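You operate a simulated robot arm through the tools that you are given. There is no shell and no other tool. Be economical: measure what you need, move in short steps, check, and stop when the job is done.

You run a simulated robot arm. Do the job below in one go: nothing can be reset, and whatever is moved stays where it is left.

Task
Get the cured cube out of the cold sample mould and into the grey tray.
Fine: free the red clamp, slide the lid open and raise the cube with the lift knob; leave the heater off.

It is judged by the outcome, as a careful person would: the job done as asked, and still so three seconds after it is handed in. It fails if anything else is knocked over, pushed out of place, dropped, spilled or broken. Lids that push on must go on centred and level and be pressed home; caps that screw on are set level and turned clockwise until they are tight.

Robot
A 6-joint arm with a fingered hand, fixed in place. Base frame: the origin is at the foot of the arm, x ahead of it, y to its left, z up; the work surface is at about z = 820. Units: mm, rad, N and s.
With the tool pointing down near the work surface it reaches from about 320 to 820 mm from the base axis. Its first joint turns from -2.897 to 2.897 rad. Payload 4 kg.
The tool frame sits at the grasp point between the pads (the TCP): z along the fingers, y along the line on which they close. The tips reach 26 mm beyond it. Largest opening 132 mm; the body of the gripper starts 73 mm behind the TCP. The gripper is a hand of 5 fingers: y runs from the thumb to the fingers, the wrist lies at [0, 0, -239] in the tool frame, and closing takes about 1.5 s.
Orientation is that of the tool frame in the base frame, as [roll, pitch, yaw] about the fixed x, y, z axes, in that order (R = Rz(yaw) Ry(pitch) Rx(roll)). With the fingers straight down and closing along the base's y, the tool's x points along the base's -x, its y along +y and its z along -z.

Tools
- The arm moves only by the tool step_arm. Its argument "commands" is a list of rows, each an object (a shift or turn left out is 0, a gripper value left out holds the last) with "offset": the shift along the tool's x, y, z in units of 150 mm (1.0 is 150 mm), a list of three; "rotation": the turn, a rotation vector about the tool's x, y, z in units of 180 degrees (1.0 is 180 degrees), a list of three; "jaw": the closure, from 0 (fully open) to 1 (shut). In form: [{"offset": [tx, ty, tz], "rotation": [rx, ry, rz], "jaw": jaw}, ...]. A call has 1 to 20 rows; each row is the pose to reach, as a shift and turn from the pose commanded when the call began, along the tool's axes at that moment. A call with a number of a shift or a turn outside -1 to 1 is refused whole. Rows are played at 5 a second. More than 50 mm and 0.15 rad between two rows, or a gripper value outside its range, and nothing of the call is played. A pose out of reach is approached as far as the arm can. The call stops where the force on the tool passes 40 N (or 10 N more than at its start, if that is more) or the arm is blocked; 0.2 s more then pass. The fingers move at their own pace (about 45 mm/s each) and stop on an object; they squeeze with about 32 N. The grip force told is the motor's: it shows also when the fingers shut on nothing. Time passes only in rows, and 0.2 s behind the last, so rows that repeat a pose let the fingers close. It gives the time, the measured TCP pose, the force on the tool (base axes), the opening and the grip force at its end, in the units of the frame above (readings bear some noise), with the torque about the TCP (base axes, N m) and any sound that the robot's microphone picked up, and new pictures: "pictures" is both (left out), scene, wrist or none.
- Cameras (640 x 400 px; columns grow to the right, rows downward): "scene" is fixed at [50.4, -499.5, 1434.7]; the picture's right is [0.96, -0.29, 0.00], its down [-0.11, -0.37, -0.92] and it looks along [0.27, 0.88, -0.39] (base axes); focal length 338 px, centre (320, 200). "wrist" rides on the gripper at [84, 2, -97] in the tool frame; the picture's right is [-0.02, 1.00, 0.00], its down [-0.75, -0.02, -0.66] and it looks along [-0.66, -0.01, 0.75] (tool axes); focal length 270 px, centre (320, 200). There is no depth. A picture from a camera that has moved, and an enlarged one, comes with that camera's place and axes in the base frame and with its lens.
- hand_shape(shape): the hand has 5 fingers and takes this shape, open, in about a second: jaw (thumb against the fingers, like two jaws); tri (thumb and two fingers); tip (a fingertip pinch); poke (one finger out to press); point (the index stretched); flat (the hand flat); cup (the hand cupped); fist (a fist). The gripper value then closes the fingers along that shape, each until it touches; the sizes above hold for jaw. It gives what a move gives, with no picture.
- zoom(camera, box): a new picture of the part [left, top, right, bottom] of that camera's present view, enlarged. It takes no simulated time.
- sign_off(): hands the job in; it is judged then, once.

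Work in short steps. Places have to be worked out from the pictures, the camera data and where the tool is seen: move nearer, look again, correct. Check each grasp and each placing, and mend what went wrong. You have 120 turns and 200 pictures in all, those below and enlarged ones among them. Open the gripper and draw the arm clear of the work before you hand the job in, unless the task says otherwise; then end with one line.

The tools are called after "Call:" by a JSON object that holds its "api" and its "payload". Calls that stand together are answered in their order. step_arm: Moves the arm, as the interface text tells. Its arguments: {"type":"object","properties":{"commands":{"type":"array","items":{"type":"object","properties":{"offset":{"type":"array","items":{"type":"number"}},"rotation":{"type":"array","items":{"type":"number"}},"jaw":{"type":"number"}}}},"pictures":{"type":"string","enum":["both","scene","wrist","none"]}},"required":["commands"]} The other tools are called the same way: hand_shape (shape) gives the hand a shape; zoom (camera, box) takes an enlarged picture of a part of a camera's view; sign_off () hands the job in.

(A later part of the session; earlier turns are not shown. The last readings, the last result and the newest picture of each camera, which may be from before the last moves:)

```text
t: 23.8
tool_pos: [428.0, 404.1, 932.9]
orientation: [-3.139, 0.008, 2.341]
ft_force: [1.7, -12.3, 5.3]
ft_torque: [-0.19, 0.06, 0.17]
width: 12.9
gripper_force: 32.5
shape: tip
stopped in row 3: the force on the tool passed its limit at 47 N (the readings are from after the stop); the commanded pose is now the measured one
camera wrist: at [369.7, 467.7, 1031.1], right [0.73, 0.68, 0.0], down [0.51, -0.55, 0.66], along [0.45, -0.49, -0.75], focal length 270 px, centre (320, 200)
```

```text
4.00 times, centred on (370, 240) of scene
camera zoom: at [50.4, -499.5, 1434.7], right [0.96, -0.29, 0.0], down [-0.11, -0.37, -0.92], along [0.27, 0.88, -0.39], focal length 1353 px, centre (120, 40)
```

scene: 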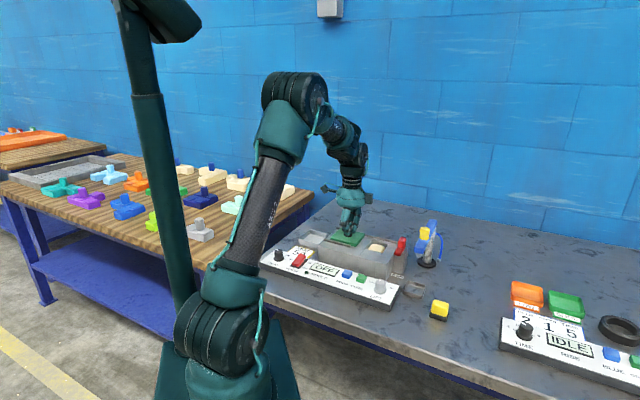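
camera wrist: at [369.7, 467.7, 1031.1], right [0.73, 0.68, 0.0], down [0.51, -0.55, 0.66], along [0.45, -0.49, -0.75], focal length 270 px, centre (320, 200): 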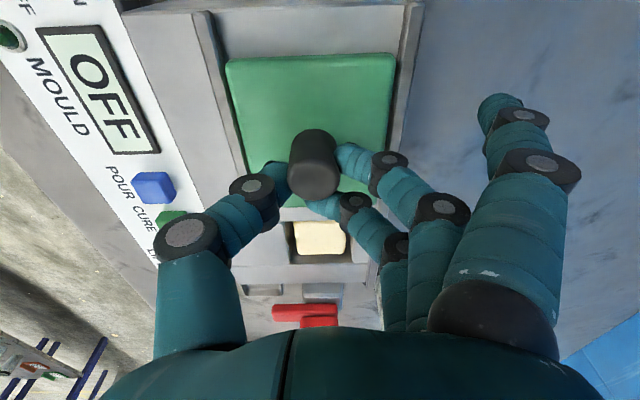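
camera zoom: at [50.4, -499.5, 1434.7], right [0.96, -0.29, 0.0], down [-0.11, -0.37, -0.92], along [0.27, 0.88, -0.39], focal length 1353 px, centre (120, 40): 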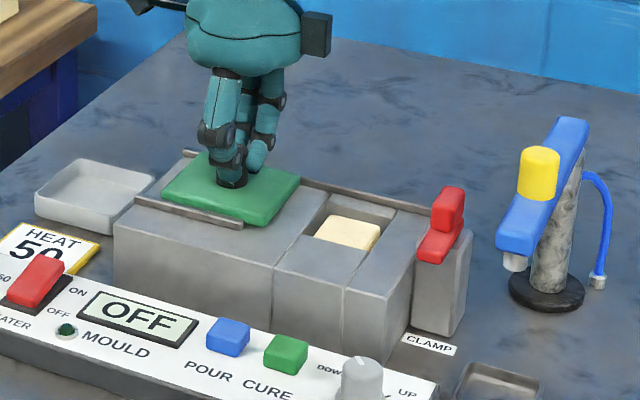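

The lid has reached its end stop, fully open. I release the knob, rise, and go look at the lift knob (estimated near (428, 178, 868)).

Call:
{"api": "step_arm", "payload": {"commands": [{"jaw": 0.5}, {"jaw": 0.5}, {"jaw": 0.5}, {"jaw": 0.5}, {"offset": [0, 0, -0.25]}, {"offset": [0, 0, -0.5]}, {"offset": [0, -0.25, -0.7]}, {"offset": [0, -0.5, -0.9]}, {"offset": [0, -0.75, -0.9]}, {"offset": [-0.1, -0.95, -0.9]}, {"offset": [-0.1, -0.95, -0.9]}]}}

Call:
{"api": "zoom", "payload": {"camera": "wrist", "box": [200, 40, 440, 200]}}

```text
t: 26.1
tool_pos: [332.6, 294.6, 1069.6]
orientation: [3.139, 0.006, 2.344]
ft_force: [-0.3, 0.6, -0.1]
ft_torque: [0.04, 0.04, -0.03]
width: 65.1
gripper_force: 0.1
shape: tip
camera wrist: at [276.0, 358.3, 1166.8], right [0.73, 0.68, 0.0], down [0.51, -0.55, 0.66], along [0.45, -0.48, -0.75], focal length 270 px, centre (320, 200)
```

scene: 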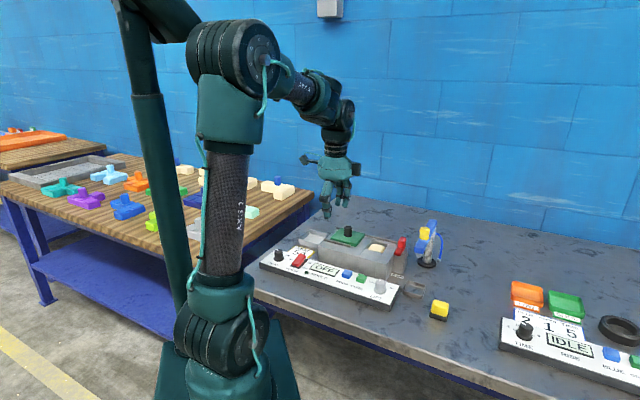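
wrist: 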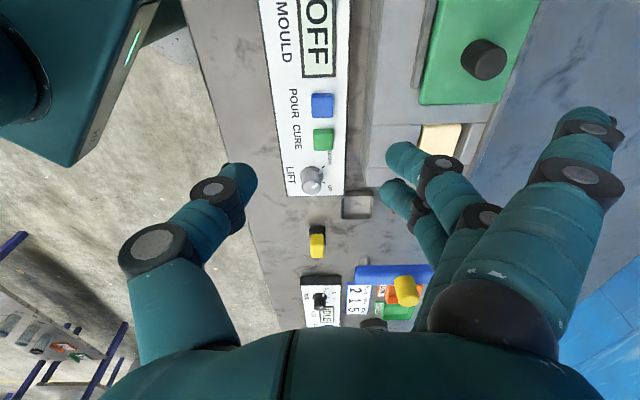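

```text
2.50 times, centred on (320, 120) of wrist
camera zoom: at [276.0, 358.3, 1166.8], right [0.73, 0.68, 0.0], down [0.51, -0.55, 0.66], along [0.45, -0.48, -0.75], focal length 676 px, centre (320, 400)
```

zoom: 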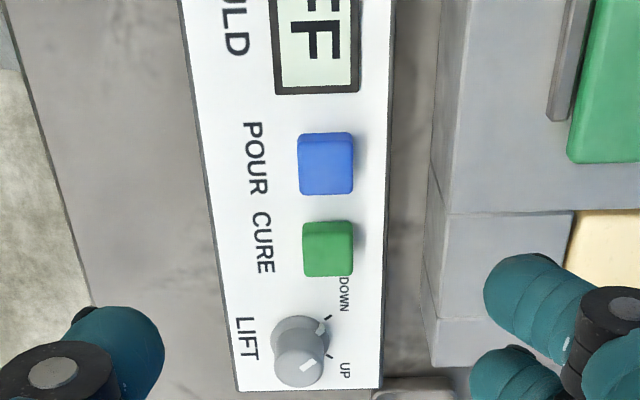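

Knob top is about (429, 178, 870); pointer is at DOWN and UP is about 70° clockwise. I move above it, turned so the pinch can make that turn without nearing CURE or the mould.

Call:
{"api": "step_arm", "payload": {"commands": [{"offset": [-0.2, -0.016, 0.0], "rotation": [0, 0, -0.04]}, {"offset": [-0.4, -0.032, 0.0], "rotation": [0, 0, -0.08]}, {"offset": [-0.6, -0.048, 0.1], "rotation": [0, 0, -0.12]}, {"offset": [-0.8, -0.064, 0.3], "rotation": [0, 0, -0.16]}, {"offset": [-0.99, -0.08, 0.5], "rotation": [0, 0, -0.198]}, {"offset": [-0.99, -0.08, 0.65], "rotation": [0, 0, -0.198]}, {"offset": [-0.99, -0.08, 0.65], "rotation": [0, 0, -0.198]}]}}

Call:
{"api": "zoom", "payload": {"camera": "scene", "box": [320, 200, 440, 320]}}

Call:
{"api": "zoom", "payload": {"camera": "wrist", "box": [220, 50, 420, 210]}}

```text
t: 27.8
tool_pos: [430.2, 180.7, 971.6]
orientation: [-3.139, 0.004, 2.967]
ft_force: [0.0, 0.4, -0.4]
ft_torque: [-0.01, 0.02, 0.01]
width: 65.2
gripper_force: 0.0
shape: tip
camera wrist: at [347.3, 198.3, 1069.8], right [0.19, 0.98, 0.0], down [0.74, -0.14, 0.66], along [0.65, -0.13, -0.75], focal length 270 px, centre (320, 200)
```

scene: 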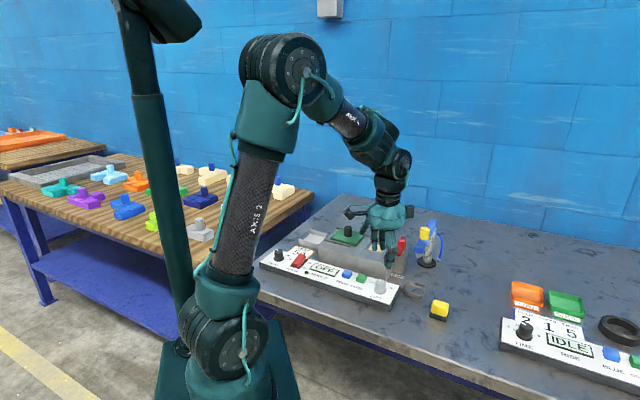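
wrist: 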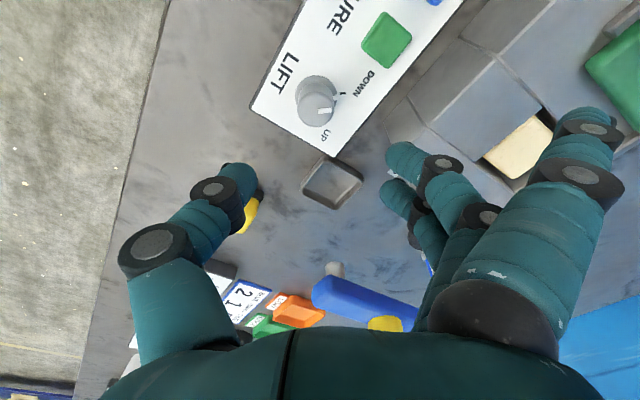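

```text
3.33 times, centred on (380, 260) of scene
camera zoom: at [50.4, -499.5, 1434.7], right [0.96, -0.29, 0.0], down [-0.11, -0.37, -0.92], along [0.27, 0.88, -0.39], focal length 1127 px, centre (120, 0)
```

zoom: 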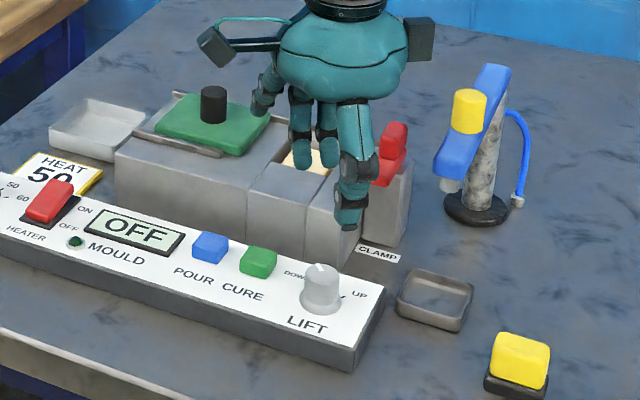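

```text
2.50 times, centred on (320, 130) of wrist
camera zoom: at [347.3, 198.3, 1069.8], right [0.19, 0.98, 0.0], down [0.74, -0.14, 0.66], along [0.65, -0.13, -0.75], focal length 676 px, centre (320, 375)
```

zoom: 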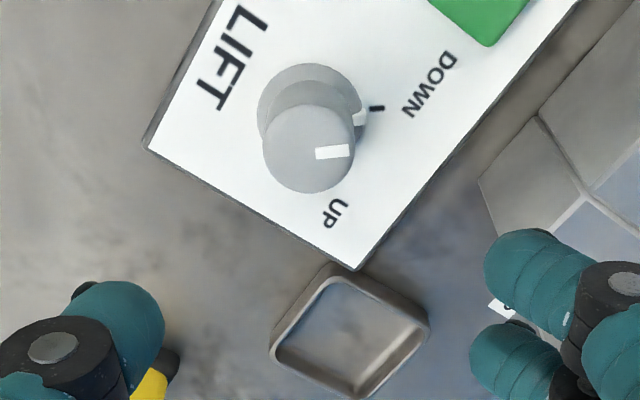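

The knob is centred at about (431, 178), top 869. I descend around it with the pinch open.

Call:
{"api": "step_arm", "payload": {"commands": [{"offset": [-0.009, -0.017, 0.19]}, {"offset": [-0.009, -0.017, 0.38]}, {"offset": [-0.009, -0.017, 0.575]}, {"offset": [-0.009, -0.017, 0.575]}]}}

Call:
{"api": "zoom", "payload": {"camera": "scene", "box": [320, 200, 440, 320]}}

```text
t: 28.8
tool_pos: [431.1, 175.2, 887.6]
orientation: [-3.138, 0.006, 2.966]
ft_force: [-9.4, -11.1, 16.8]
ft_torque: [1.78, -0.33, 0.84]
width: 65.2
gripper_force: 0.1
shape: tip
stopped in row 4: the force on the tool passed its limit at 43 N (the readings are from after the stop); the commanded pose is now the measured one
camera wrist: at [348.3, 192.7, 983.9], right [0.2, 0.98, 0.0], down [0.74, -0.14, 0.66], along [0.65, -0.13, -0.75], focal length 270 px, centre (320, 200)
```

scene: 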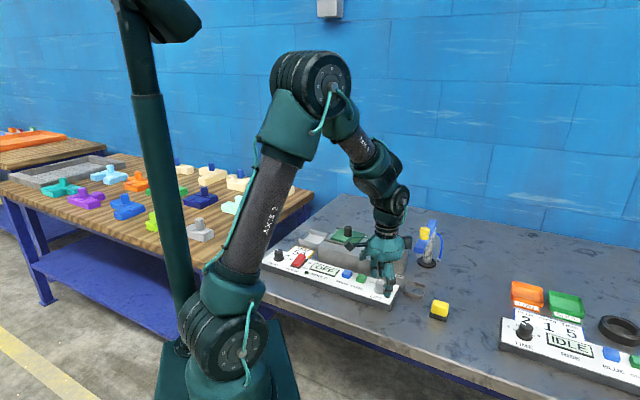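
wrist: 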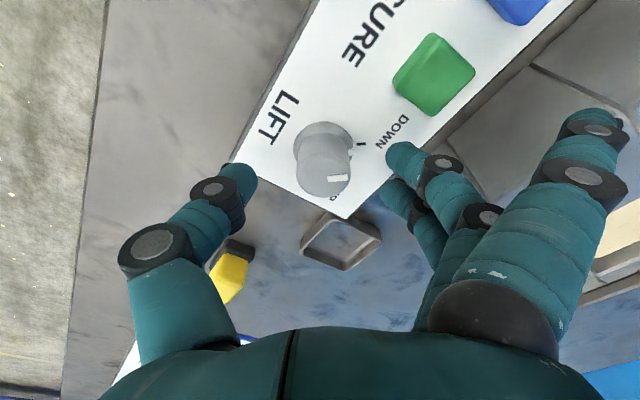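

```text
3.33 times, centred on (380, 260) of scene
camera zoom: at [50.4, -499.5, 1434.7], right [0.96, -0.29, 0.0], down [-0.11, -0.37, -0.92], along [0.27, 0.88, -0.39], focal length 1127 px, centre (120, 0)
```

zoom: 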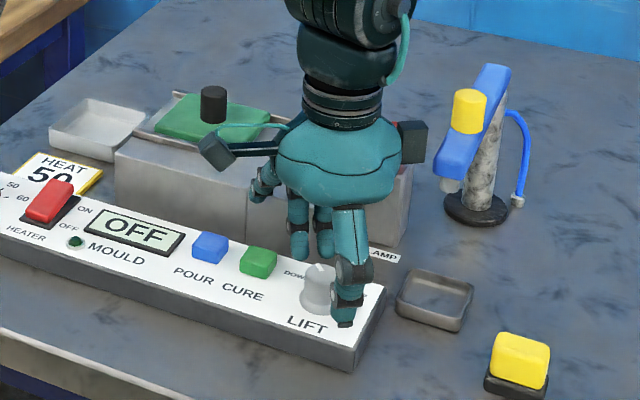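

Something touched lightly on the finger side (towards the mould). I rise a few cm and look closely before retrying.

Call:
{"api": "step_arm", "payload": {"commands": [{"offset": [0, 0, -0.1]}, {"offset": [0, 0, -0.25], "jaw": 0.65}, {"offset": [0, 0, -0.25], "jaw": 0.65}, {"offset": [0, 0, -0.25], "jaw": 0.65}]}}

Call:
{"api": "zoom", "payload": {"camera": "wrist", "box": [360, 60, 640, 260]}}

Call:
{"api": "zoom", "payload": {"camera": "scene", "box": [330, 200, 420, 290]}}

```text
t: 29.8
tool_pos: [432.2, 176.6, 925.0]
orientation: [-3.138, 0.006, 2.964]
ft_force: [0.8, 0.6, 0.1]
ft_torque: [0.01, -0.04, 0.04]
width: 47.2
gripper_force: 0.0
shape: tip
camera wrist: at [348.6, 193.7, 1021.4], right [0.2, 0.98, 0.0], down [0.74, -0.14, 0.66], along [0.65, -0.13, -0.75], focal length 270 px, centre (320, 200)
```

scene: 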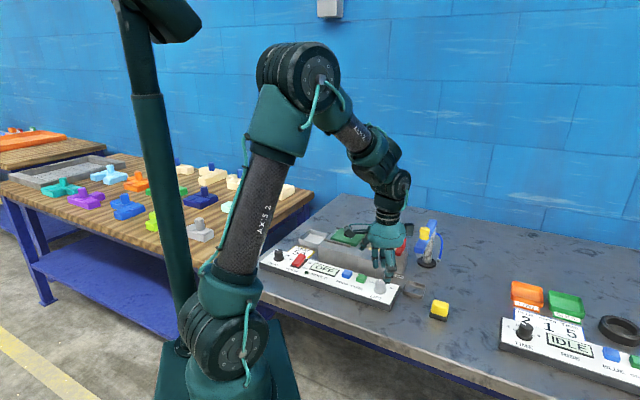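
wrist: 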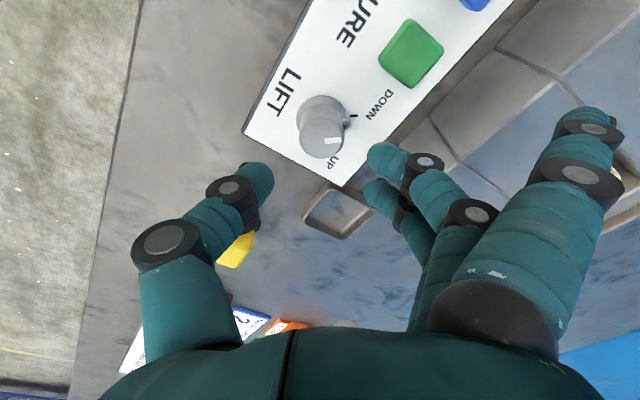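

```text
2.00 times, centred on (500, 160) of wrist
camera zoom: at [348.6, 193.7, 1021.4], right [0.2, 0.98, 0.0], down [0.74, -0.14, 0.66], along [0.65, -0.13, -0.75], focal length 541 px, centre (-40, 280)
```

zoom: 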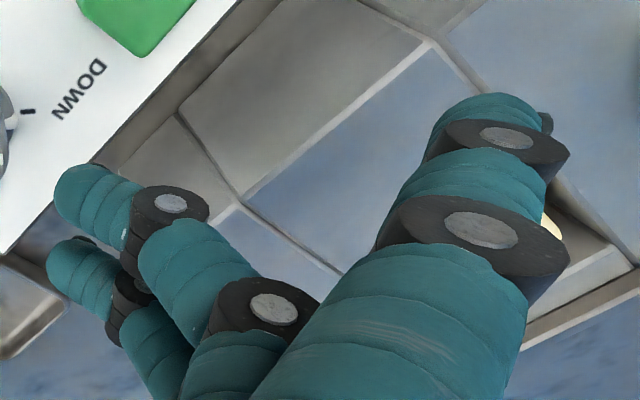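

```text
4.44 times, centred on (375, 245) of scene
camera zoom: at [50.4, -499.5, 1434.7], right [0.96, -0.29, 0.0], down [-0.11, -0.37, -0.92], along [0.27, 0.88, -0.39], focal length 1503 px, centre (76, 0)
```

zoom: 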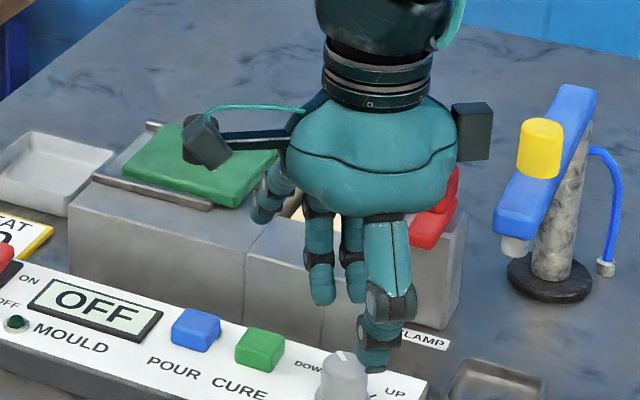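

The two spare fingers stick out far on the finger side, reaching over the mould edge. I turn the hand half round, well above everything, so that side faces the free table instead.

Call:
{"api": "step_arm", "payload": {"commands": [{"offset": [0, 0, -0.3]}, {"offset": [0, 0, -0.6]}, {"offset": [0, 0, -0.9]}, {"offset": [0, 0, -0.9], "rotation": [0, 0, 0.045]}, {"offset": [0, 0, -0.9], "rotation": [0, 0, 0.09]}, {"offset": [0, 0, -0.9], "rotation": [0, 0, 0.135]}, {"offset": [0, 0, -0.9], "rotation": [0, 0, 0.18]}, {"offset": [0, 0, -0.9], "rotation": [0, 0, 0.225]}, {"offset": [0, 0, -0.9], "rotation": [0, 0, 0.27]}, {"offset": [0, 0, -0.9], "rotation": [0, 0, 0.315]}, {"offset": [0, 0, -0.9], "rotation": [0, 0, 0.36]}, {"offset": [0, 0, -0.9], "rotation": [0, 0, 0.405]}, {"offset": [0, 0, -0.9], "rotation": [0, 0, 0.45]}, {"offset": [0, 0, -0.9], "rotation": [0, 0, 0.495]}, {"offset": [0, 0, -0.9], "rotation": [0, 0, 0.5]}], "pictures": "scene"}}

```text
t: 33.0
tool_pos: [429.6, 176.9, 1058.3]
orientation: [3.136, 0.003, 1.393]
ft_force: [-0.6, 0.3, -0.2]
ft_torque: [-0.02, 0.04, -0.01]
width: 46.7
gripper_force: 0.0
shape: tip
```

scene: 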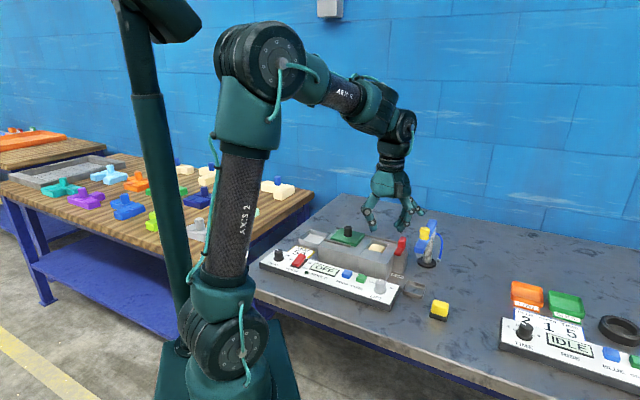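

The turning works and this view shows the spare fingers clearly. I turn another 60° so they will stay over free table throughout the knob turn.

Call:
{"api": "step_arm", "payload": {"commands": [{"rotation": [0, 0, 0.042]}, {"rotation": [0, 0, 0.084]}, {"rotation": [0, 0, 0.126]}, {"rotation": [0, 0, 0.168]}, {"rotation": [0, 0, 0.21]}, {"rotation": [0, 0, 0.252]}, {"rotation": [0, 0, 0.294]}, {"rotation": [0, 0, 0.333]}, {"offset": [0, 0, 0.2], "rotation": [0, 0, 0.333]}, {"offset": [0, 0, 0.5], "rotation": [0, 0, 0.333]}, {"offset": [0, 0, 0.5], "rotation": [0, 0, 0.333]}]}}

Call:
{"api": "zoom", "payload": {"camera": "scene", "box": [330, 170, 470, 320]}}

```text
t: 35.4
tool_pos: [427.7, 175.6, 986.1]
orientation: [3.136, -0.001, 0.35]
ft_force: [-0.7, -0.1, 0.4]
ft_torque: [0.0, 0.0, 0.01]
width: 46.7
gripper_force: 0.1
shape: tip
camera wrist: at [508.5, 204.8, 1083.1], right [0.32, -0.95, 0.01], down [-0.72, -0.24, 0.66], along [-0.62, -0.22, -0.75], focal length 270 px, centre (320, 200)
```

scene: 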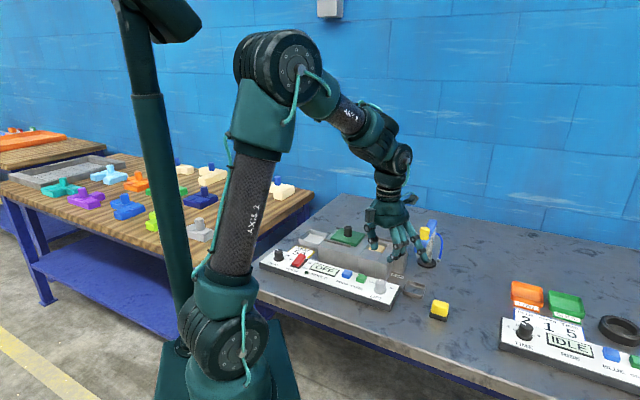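
wrist: 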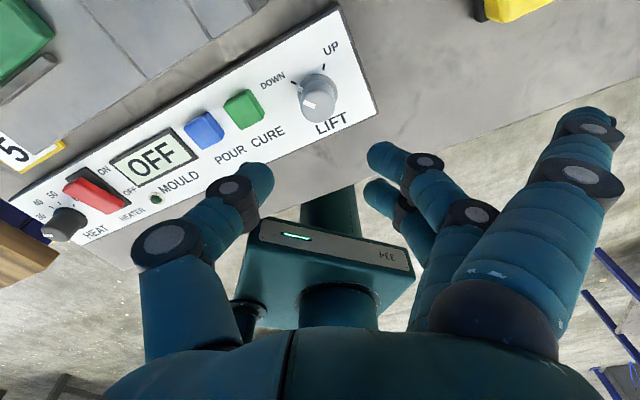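

```text
2.67 times, centred on (400, 245) of scene
camera zoom: at [50.4, -499.5, 1434.7], right [0.96, -0.29, 0.0], down [-0.11, -0.37, -0.92], along [0.27, 0.88, -0.39], focal length 902 px, centre (107, 80)
```

zoom: 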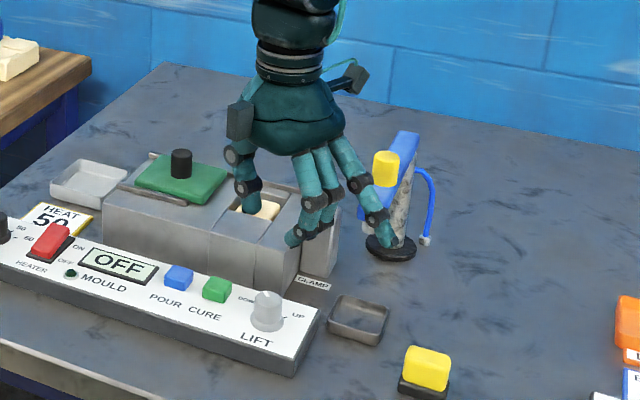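

The camera housing would sweep close to the blue tap arm from here, so I turn 48° further before descending, and centre on the knob.

Call:
{"api": "step_arm", "payload": {"commands": [{"rotation": [0, 0, 0.0385]}, {"rotation": [0, 0, 0.077]}, {"rotation": [0, 0, 0.115]}, {"rotation": [0, 0, 0.153]}, {"rotation": [0, 0, 0.191]}, {"rotation": [0, 0, 0.229]}, {"offset": [0.02, -0.007, 0], "rotation": [0, 0, 0.267]}, {"offset": [0.02, -0.007, 0.2], "rotation": [0, 0, 0.267]}, {"offset": [0.02, -0.007, 0.35], "rotation": [0, 0, 0.267]}, {"offset": [0.02, -0.007, 0.35], "rotation": [0, 0, 0.267]}]}}

Call:
{"api": "zoom", "payload": {"camera": "wrist", "box": [220, 40, 420, 200]}}

Call:
{"api": "zoom", "payload": {"camera": "scene", "box": [330, 170, 470, 320]}}

```text
t: 37.6
tool_pos: [433.9, 179.0, 929.8]
orientation: [3.139, -0.006, -0.489]
ft_force: [-0.7, -0.8, -0.1]
ft_torque: [-0.01, 0.01, 0.0]
width: 46.8
gripper_force: 0.0
shape: tip
camera wrist: at [507.0, 139.6, 1028.5], right [-0.49, -0.87, 0.0], down [-0.66, 0.37, 0.65], along [-0.57, 0.32, -0.76], focal length 270 px, centre (320, 200)
```

scene: 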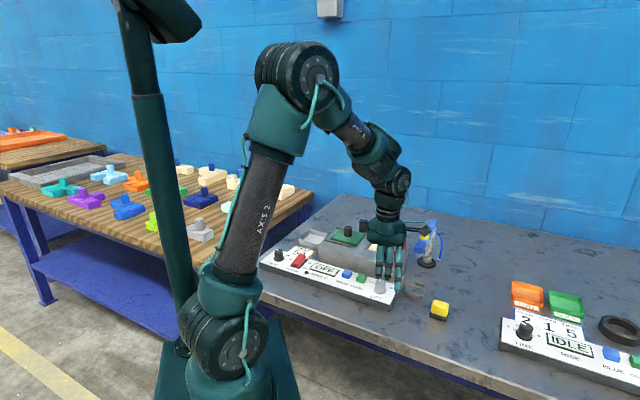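
wrist: 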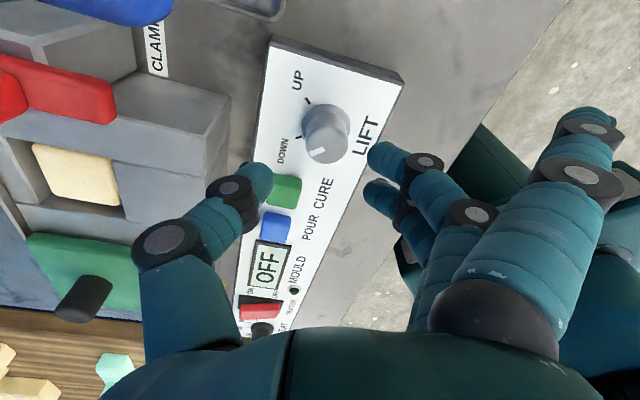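

```text
2.50 times, centred on (320, 120) of wrist
camera zoom: at [507.0, 139.6, 1028.5], right [-0.49, -0.87, 0.0], down [-0.66, 0.37, 0.65], along [-0.57, 0.32, -0.76], focal length 676 px, centre (320, 400)
```

zoom: 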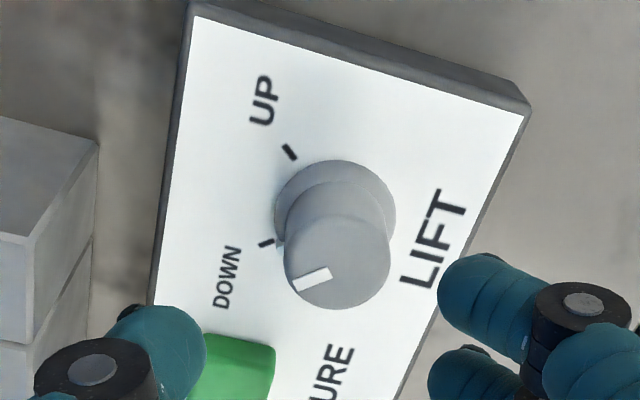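

```text
2.67 times, centred on (400, 245) of scene
camera zoom: at [50.4, -499.5, 1434.7], right [0.96, -0.29, 0.0], down [-0.11, -0.37, -0.92], along [0.27, 0.88, -0.39], focal length 902 px, centre (107, 80)
```

zoom: 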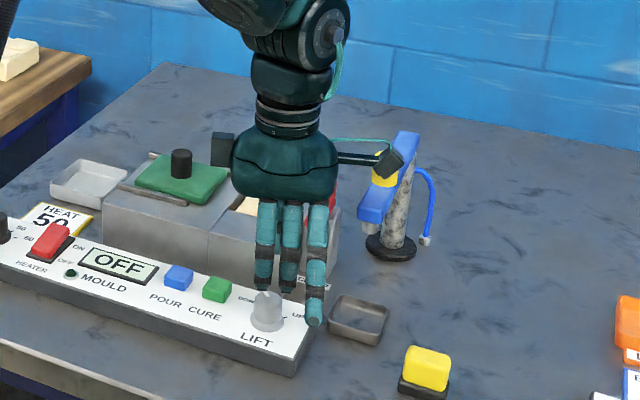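

The knob lies between thumb and fingers, CURE well clear. I shift 4 mm and descend around the knob.

Call:
{"api": "step_arm", "payload": {"commands": [{"offset": [-0.024, 0.016, 0.1]}, {"offset": [-0.024, 0.016, 0.2]}, {"offset": [-0.024, 0.016, 0.29]}, {"offset": [-0.024, 0.016, 0.29]}]}}

Call:
{"api": "zoom", "payload": {"camera": "scene", "box": [330, 200, 450, 320]}}

```text
t: 38.6
tool_pos: [429.0, 176.1, 887.5]
orientation: [3.14, -0.005, -0.489]
ft_force: [-0.3, 1.1, -0.8]
ft_torque: [-0.02, 0.03, 0.02]
width: 46.8
gripper_force: 0.1
shape: tip
camera wrist: at [502.9, 136.7, 984.8], right [-0.49, -0.87, 0.0], down [-0.66, 0.37, 0.65], along [-0.57, 0.32, -0.76], focal length 270 px, centre (320, 200)
```

scene: 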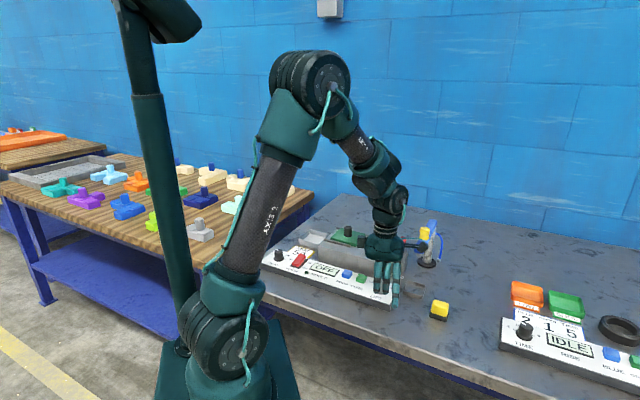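
wrist: 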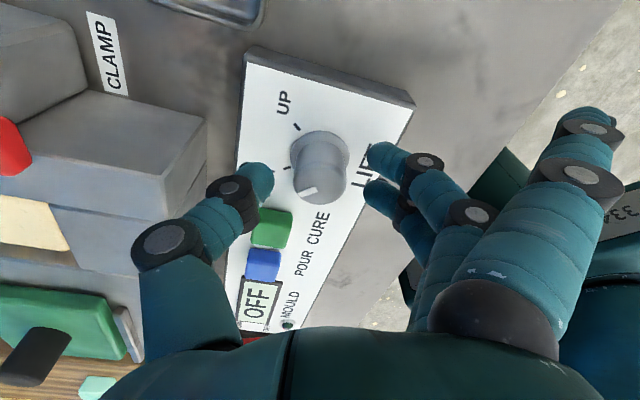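

```text
3.33 times, centred on (390, 260) of scene
camera zoom: at [50.4, -499.5, 1434.7], right [0.96, -0.29, 0.0], down [-0.11, -0.37, -0.92], along [0.27, 0.88, -0.39], focal length 1127 px, centre (87, 0)
```

zoom: 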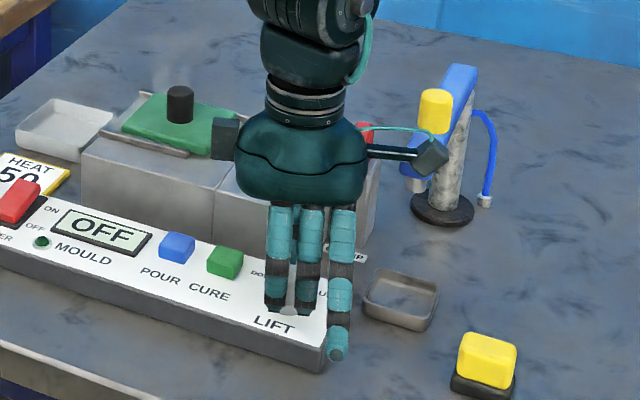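

The pinch is around the knob with no contact. I close on it.

Call:
{"api": "step_arm", "payload": {"commands": [{"jaw": 0.95}, {"jaw": 0.95}, {"jaw": 0.95}, {"jaw": 0.95}, {"jaw": 0.95}], "pictures": "wrist"}}

```text
t: 39.8
tool_pos: [428.7, 176.0, 886.5]
orientation: [3.14, -0.005, -0.489]
ft_force: [1.8, 0.0, -5.1]
ft_torque: [-0.02, 0.01, 0.03]
width: 17.7
gripper_force: 32.3
shape: tip
camera wrist: at [503.0, 136.7, 984.9], right [-0.49, -0.87, 0.0], down [-0.66, 0.37, 0.65], along [-0.57, 0.32, -0.76], focal length 270 px, centre (320, 200)
```

wrist: 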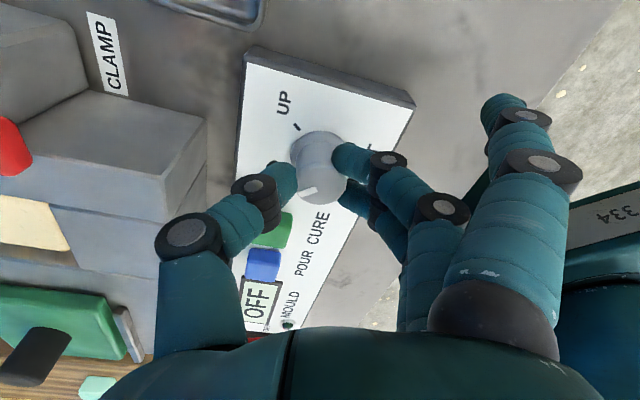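

The knob is gripped. I turn clockwise about 30° and check that the pointer follows.

Call:
{"api": "step_arm", "payload": {"commands": [{"rotation": [0, 0, 0.035]}, {"rotation": [0, 0, 0.07]}, {"rotation": [0, 0, 0.105]}, {"rotation": [0, 0, 0.14]}, {"rotation": [0, 0, 0.17]}, {"rotation": [0, 0, 0.17]}]}}

Call:
{"api": "zoom", "payload": {"camera": "scene", "box": [330, 200, 450, 320]}}

```text
t: 41.2
tool_pos: [429.5, 176.8, 887.8]
orientation: [3.14, -0.006, -1.025]
ft_force: [-4.9, -5.6, -12.2]
ft_torque: [-0.12, 0.16, 0.01]
width: 17.0
gripper_force: 31.6
shape: tip
camera wrist: at [471.9, 104.8, 985.4], right [-0.87, -0.5, 0.0], down [-0.38, 0.66, 0.65], along [-0.33, 0.57, -0.76], focal length 270 px, centre (320, 200)
```

scene: 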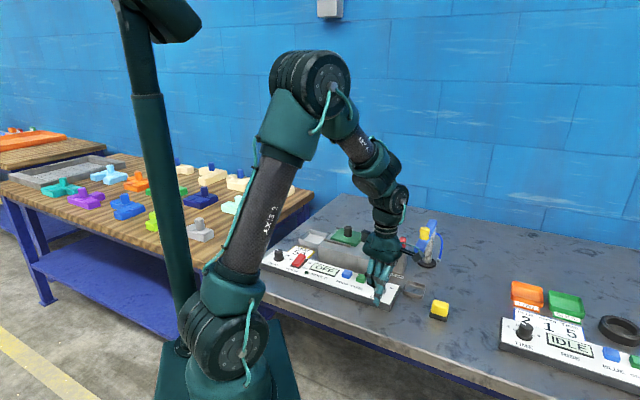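
wrist: 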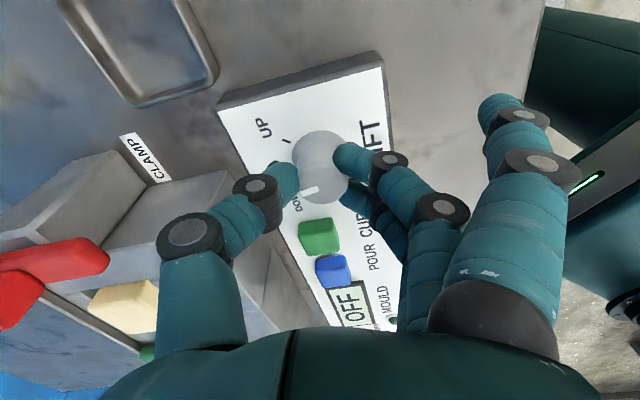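

```text
3.33 times, centred on (390, 260) of scene
camera zoom: at [50.4, -499.5, 1434.7], right [0.96, -0.29, 0.0], down [-0.11, -0.37, -0.92], along [0.27, 0.88, -0.39], focal length 1127 px, centre (87, 0)
```

zoom: 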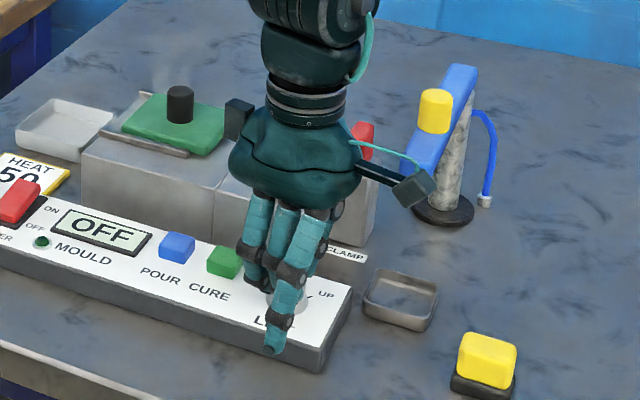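

The knob follows the hand and the cube seems to be rising. I turn the remaining 40°.

Call:
{"api": "step_arm", "payload": {"commands": [{"rotation": [0, 0, 0.035]}, {"rotation": [0, 0, 0.07]}, {"rotation": [0, 0, 0.105]}, {"rotation": [0, 0, 0.14]}, {"rotation": [0, 0, 0.175]}, {"rotation": [0, 0, 0.21]}, {"rotation": [0, 0, 0.225]}, {"rotation": [0, 0, 0.225]}]}}

Call:
{"api": "zoom", "payload": {"camera": "scene", "box": [330, 200, 450, 320]}}

```text
t: 43.0
tool_pos: [385.6, -72.8, 849.4]
orientation: [-3.129, 0.031, -1.651]
ft_force: [0.9, 0.1, -0.1]
ft_torque: [-0.03, -0.01, 0.0]
width: 9.0
gripper_force: 32.3
shape: tip
out of reach, approached as far as the arm can: row 1, 2, 3, 4, 5, 6, 7, 8
camera wrist: at [376.7, -159.2, 943.9], right [-0.99, 0.1, -0.01], down [0.07, 0.73, 0.68], along [0.08, 0.68, -0.73], focal length 270 px, centre (320, 200)
```

scene: 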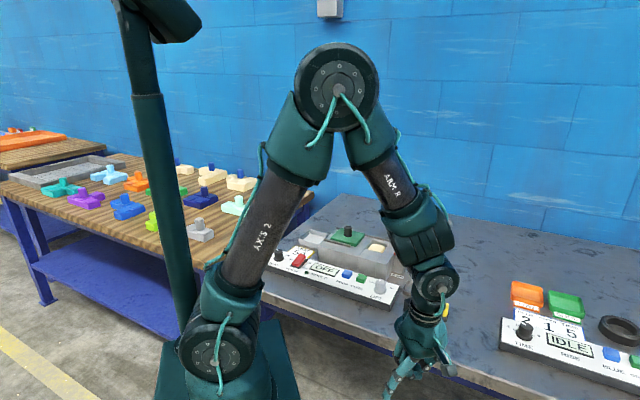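
wrist: 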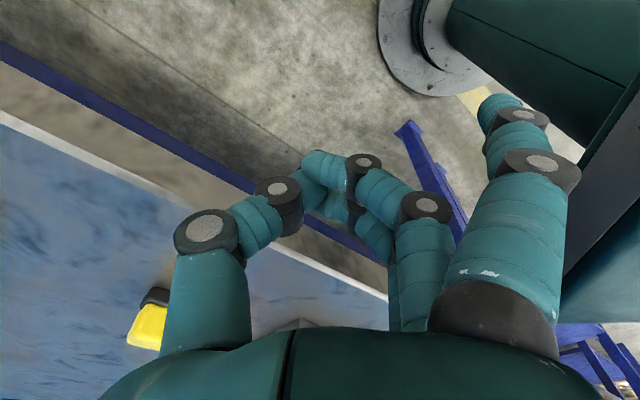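

```text
3.33 times, centred on (390, 260) of scene
camera zoom: at [50.4, -499.5, 1434.7], right [0.96, -0.29, 0.0], down [-0.11, -0.37, -0.92], along [0.27, 0.88, -0.39], focal length 1127 px, centre (87, 0)
```

zoom: 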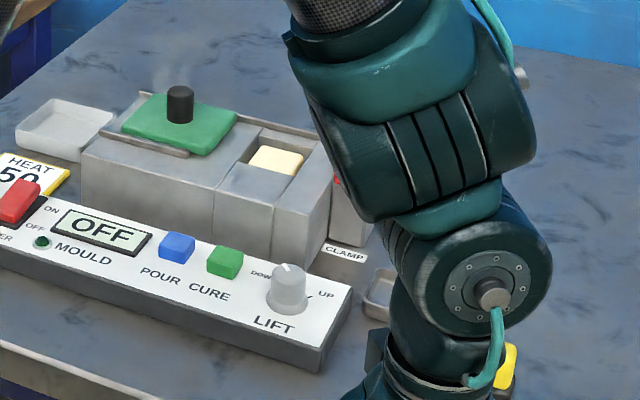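

The wrist ran into its joint limit and the arm swung clear of the station instead; nothing seems displaced. I first make a tiny upward test move to see which pose the commands now start from.

Call:
{"api": "step_arm", "payload": {"commands": [{"offset": [0, 0, -0.05], "rotation": [0, 0, -0.02]}], "pictures": "none"}}

```text
t: 43.4
tool_pos: [387.2, -75.6, 859.6]
orientation: [-3.129, 0.03, -1.586]
ft_force: [0.5, 0.6, -0.8]
ft_torque: [0.01, 0.01, 0.0]
width: 8.7
gripper_force: 32.4
shape: tip
```

Commands start from the reached pose, good. I raise straight up.

Call:
{"api": "step_arm", "payload": {"commands": [{"offset": [0, 0, -0.25]}, {"offset": [0, 0, -0.5]}, {"offset": [0, 0, -0.75]}, {"offset": [0, 0, -1.0]}, {"offset": [0, 0, -1.0], "jaw": 0.65}]}}

Call:
{"api": "zoom", "payload": {"camera": "scene", "box": [260, 200, 460, 325]}}

```text
t: 44.6
tool_pos: [386.9, -82.8, 1016.4]
orientation: [-3.127, 0.029, -1.587]
ft_force: [0.4, 0.1, 0.0]
ft_torque: [-0.01, -0.01, 0.0]
width: 44.2
gripper_force: 0.1
shape: tip
camera wrist: at [383.4, -169.8, 1110.6], right [-1.0, 0.04, -0.01], down [0.02, 0.73, 0.68], along [0.03, 0.68, -0.73], focal length 270 px, centre (320, 200)
```

scene: 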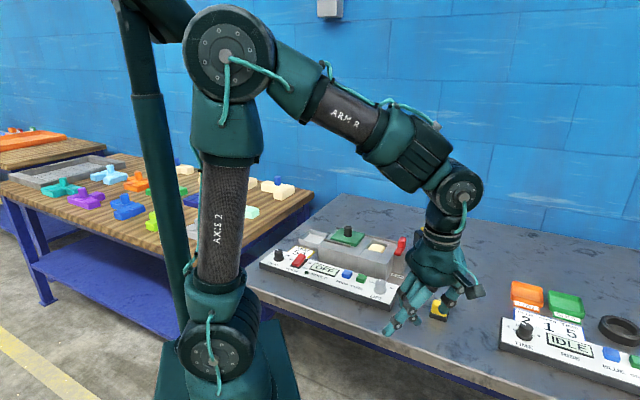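
wrist: 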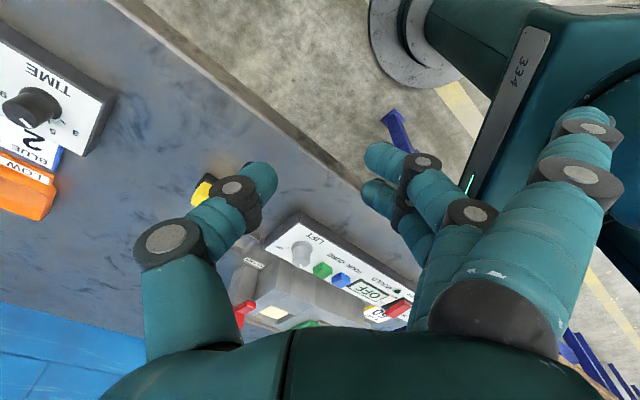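

```text
3.20 times, centred on (360, 262) of scene
camera zoom: at [50.4, -499.5, 1434.7], right [0.96, -0.29, 0.0], down [-0.11, -0.37, -0.92], along [0.27, 0.88, -0.39], focal length 1082 px, centre (192, 0)
```

zoom: 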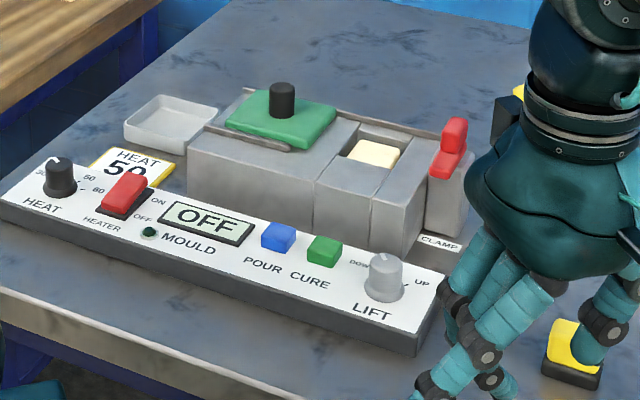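

The lift knob seems little turned, so I go back above it in two moves, at safe height, to look closely.

Call:
{"api": "step_arm", "payload": {"commands": [{"offset": [-0.1, -0.015, 0], "rotation": [0, 0, -0.039]}, {"offset": [-0.2, -0.03, 0], "rotation": [0, 0, -0.078]}, {"offset": [-0.3, -0.045, 0], "rotation": [0, 0, -0.117]}, {"offset": [-0.4, -0.06, 0], "rotation": [0, 0, -0.156]}, {"offset": [-0.5, -0.075, 0], "rotation": [0, 0, -0.195]}, {"offset": [-0.6, -0.09, 0], "rotation": [0, 0, -0.234]}, {"offset": [-0.7, -0.105, 0], "rotation": [0, 0, -0.273]}, {"offset": [-0.8, -0.12, 0], "rotation": [0, 0, -0.312]}, {"offset": [-0.87, -0.13, 0], "rotation": [0, 0, -0.35]}, {"offset": [-0.87, -0.13, 0], "rotation": [0, 0, -0.35]}]}}

```text
t: 46.8
tool_pos: [409.7, 46.6, 1021.7]
orientation: [-3.109, 0.002, -0.488]
ft_force: [-0.6, 0.4, -0.5]
ft_torque: [-0.02, -0.01, -0.02]
width: 45.7
gripper_force: 0.1
shape: tip
camera wrist: at [483.3, 3.7, 1117.7], right [-0.48, -0.87, -0.03], down [-0.67, 0.35, 0.66], along [-0.56, 0.34, -0.75], focal length 270 px, centre (320, 200)
```

scene: 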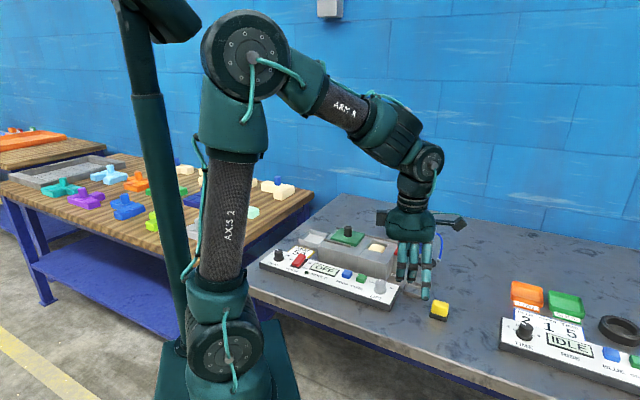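
wrist: 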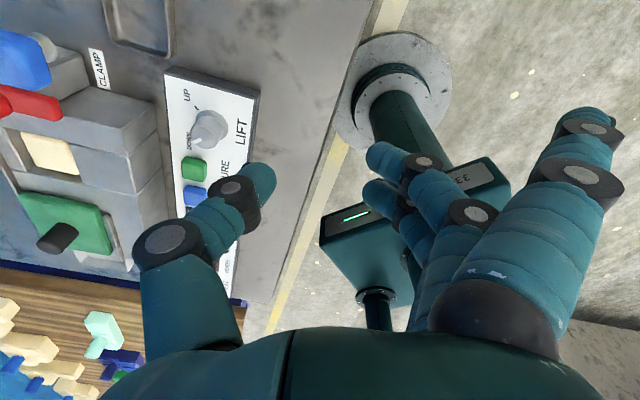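

I zoom on the knob and cavity from here.

Call:
{"api": "zoom", "payload": {"camera": "wrist", "box": [0, 60, 280, 240]}}

Call:
{"api": "zoom", "payload": {"camera": "scene", "box": [340, 220, 420, 310]}}

```text
2.22 times, centred on (140, 150) of wrist
camera zoom: at [483.3, 3.7, 1117.7], right [-0.48, -0.87, -0.03], down [-0.67, 0.35, 0.66], along [-0.56, 0.34, -0.75], focal length 601 px, centre (720, 311)
```

zoom: 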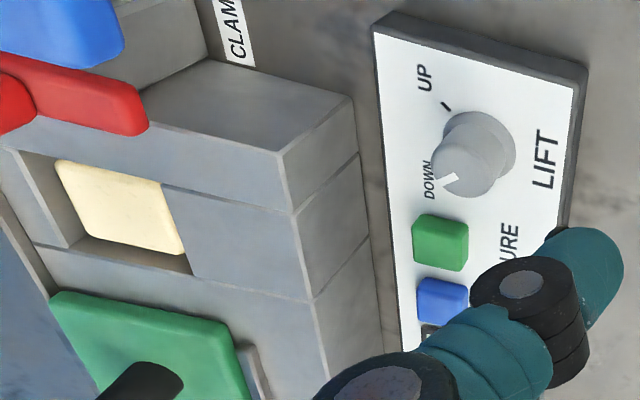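

```text
4.44 times, centred on (380, 265) of scene
camera zoom: at [50.4, -499.5, 1434.7], right [0.96, -0.29, 0.0], down [-0.11, -0.37, -0.92], along [0.27, 0.88, -0.39], focal length 1503 px, centre (53, -89)
```

zoom: 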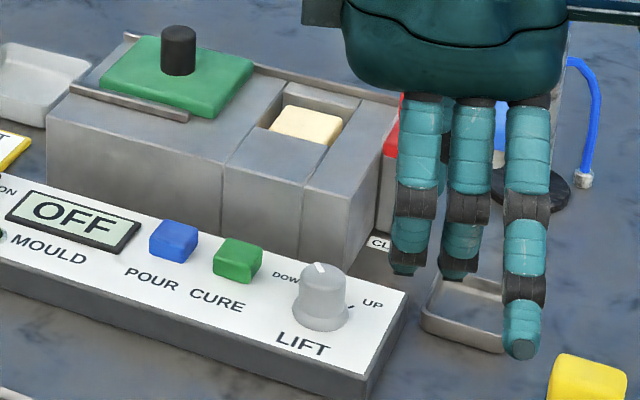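

The pointer reads DOWN again, so the slip-off dragged it back. I will turn in two shorter strokes within the wrist's range; first, go above the knob level again.

Call:
{"api": "step_arm", "payload": {"commands": [{"offset": [-0.07, -0.21, 0], "rotation": [-0.005, 0, -0.02]}, {"offset": [-0.14, -0.42, 0], "rotation": [-0.0104, 0, -0.044]}, {"offset": [-0.21, -0.63, 0], "rotation": [-0.0104, 0, -0.044]}, {"offset": [-0.29, -0.83, 0], "rotation": [-0.0104, 0, -0.044]}, {"offset": [-0.29, -0.83, 0.25], "rotation": [-0.0104, 0, -0.044]}, {"offset": [-0.29, -0.83, 0.5], "rotation": [-0.0104, 0, -0.044]}, {"offset": [-0.29, -0.83, 0.5], "rotation": [-0.0104, 0, -0.044]}]}}

Call:
{"api": "zoom", "payload": {"camera": "wrist", "box": [220, 40, 420, 200]}}

Call:
{"api": "zoom", "payload": {"camera": "scene", "box": [330, 200, 450, 320]}}

```text
t: 48.4
tool_pos: [430.5, 179.8, 949.8]
orientation: [3.14, -0.002, -0.35]
ft_force: [-0.2, -0.6, 0.1]
ft_torque: [0.02, 0.02, 0.0]
width: 45.4
gripper_force: 0.1
shape: tip
camera wrist: at [509.5, 150.3, 1047.5], right [-0.36, -0.93, 0.0], down [-0.7, 0.27, 0.66], along [-0.61, 0.24, -0.75], focal length 270 px, centre (320, 200)
```

scene: 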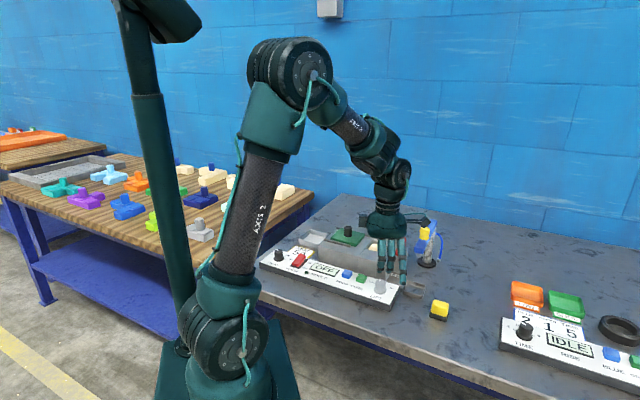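
wrist: 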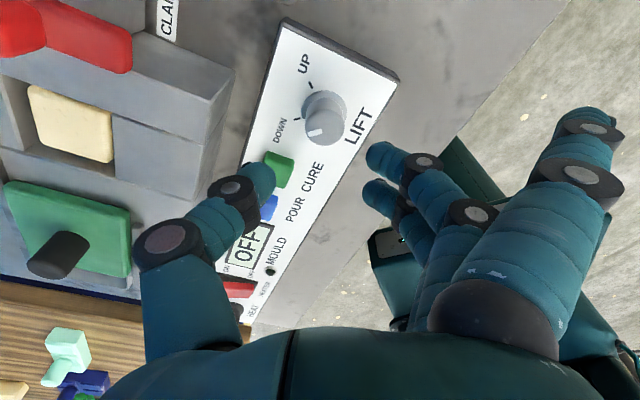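

```text
2.50 times, centred on (320, 120) of wrist
camera zoom: at [509.5, 150.3, 1047.5], right [-0.36, -0.93, 0.0], down [-0.7, 0.27, 0.66], along [-0.61, 0.24, -0.75], focal length 676 px, centre (320, 400)
```

zoom: 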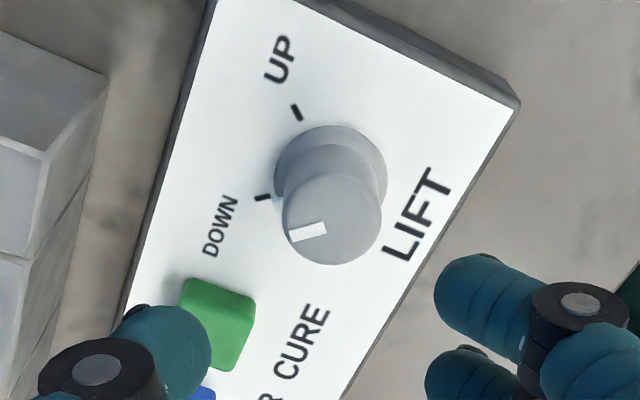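

```text
3.33 times, centred on (390, 260) of scene
camera zoom: at [50.4, -499.5, 1434.7], right [0.96, -0.29, 0.0], down [-0.11, -0.37, -0.92], along [0.27, 0.88, -0.39], focal length 1127 px, centre (87, 0)
```

zoom: 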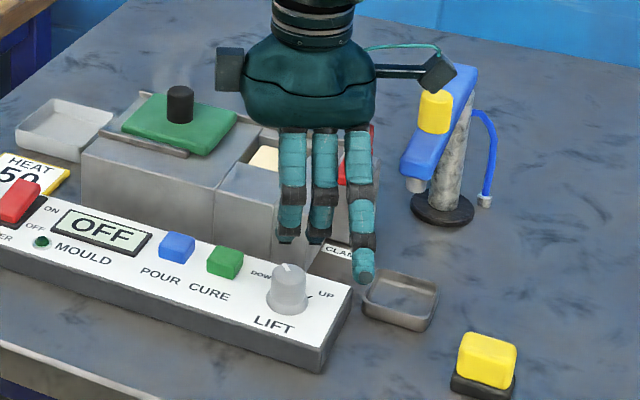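

Now level and centred above the knob at yaw -20°. I descend and close on the knob.

Call:
{"api": "step_arm", "payload": {"commands": [{"offset": [0, 0.01, 0.15]}, {"offset": [0, 0.01, 0.3]}, {"offset": [0, 0.01, 0.43]}, {"offset": [0, 0.01, 0.43], "jaw": 0.95}, {"offset": [0, 0.01, 0.43], "jaw": 0.95}, {"offset": [0, 0.01, 0.43], "jaw": 0.95}, {"offset": [0, 0.01, 0.43], "jaw": 0.95}, {"offset": [0, 0.01, 0.43], "jaw": 0.95}], "pictures": "wrist"}}

```text
t: 50.2
tool_pos: [430.6, 177.6, 884.2]
orientation: [-3.141, 0.001, -0.35]
ft_force: [2.5, -2.0, -6.3]
ft_torque: [-0.04, -0.04, 0.01]
width: 17.8
gripper_force: 32.1
shape: tip
camera wrist: at [509.7, 148.1, 981.9], right [-0.36, -0.93, 0.0], down [-0.7, 0.27, 0.66], along [-0.61, 0.24, -0.75], focal length 270 px, centre (320, 200)
```

wrist: 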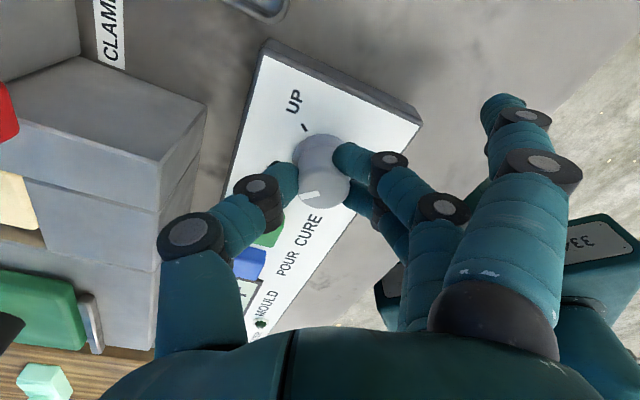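

Gripped. I turn 37° clockwise and stop within the wrist range.

Call:
{"api": "step_arm", "payload": {"commands": [{"rotation": [0, 0, 0.035]}, {"rotation": [0, 0, 0.07]}, {"rotation": [0, 0, 0.105]}, {"rotation": [0, 0, 0.14]}, {"rotation": [0, 0, 0.175]}, {"rotation": [0, 0, 0.205]}, {"rotation": [0, 0, 0.205]}], "pictures": "wrist"}}

```text
t: 51.8
tool_pos: [430.2, 177.1, 884.5]
orientation: [-3.141, -0.001, -0.997]
ft_force: [6.3, -20.3, -13.9]
ft_torque: [-0.4, -0.04, 0.09]
width: 17.4
gripper_force: 31.5
shape: tip
camera wrist: at [475.4, 106.1, 982.4], right [-0.85, -0.53, 0.0], down [-0.4, 0.64, 0.66], along [-0.35, 0.56, -0.75], focal length 270 px, centre (320, 200)
```

wrist: 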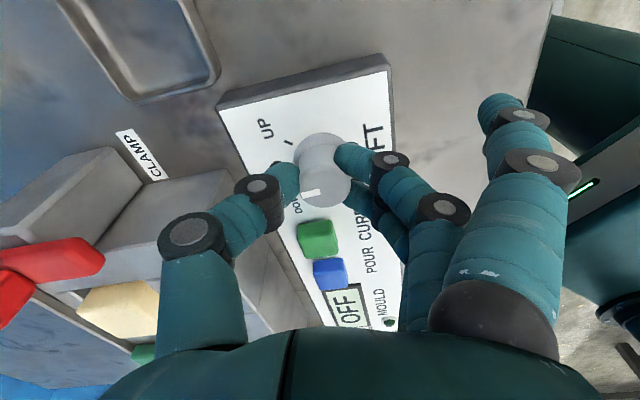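

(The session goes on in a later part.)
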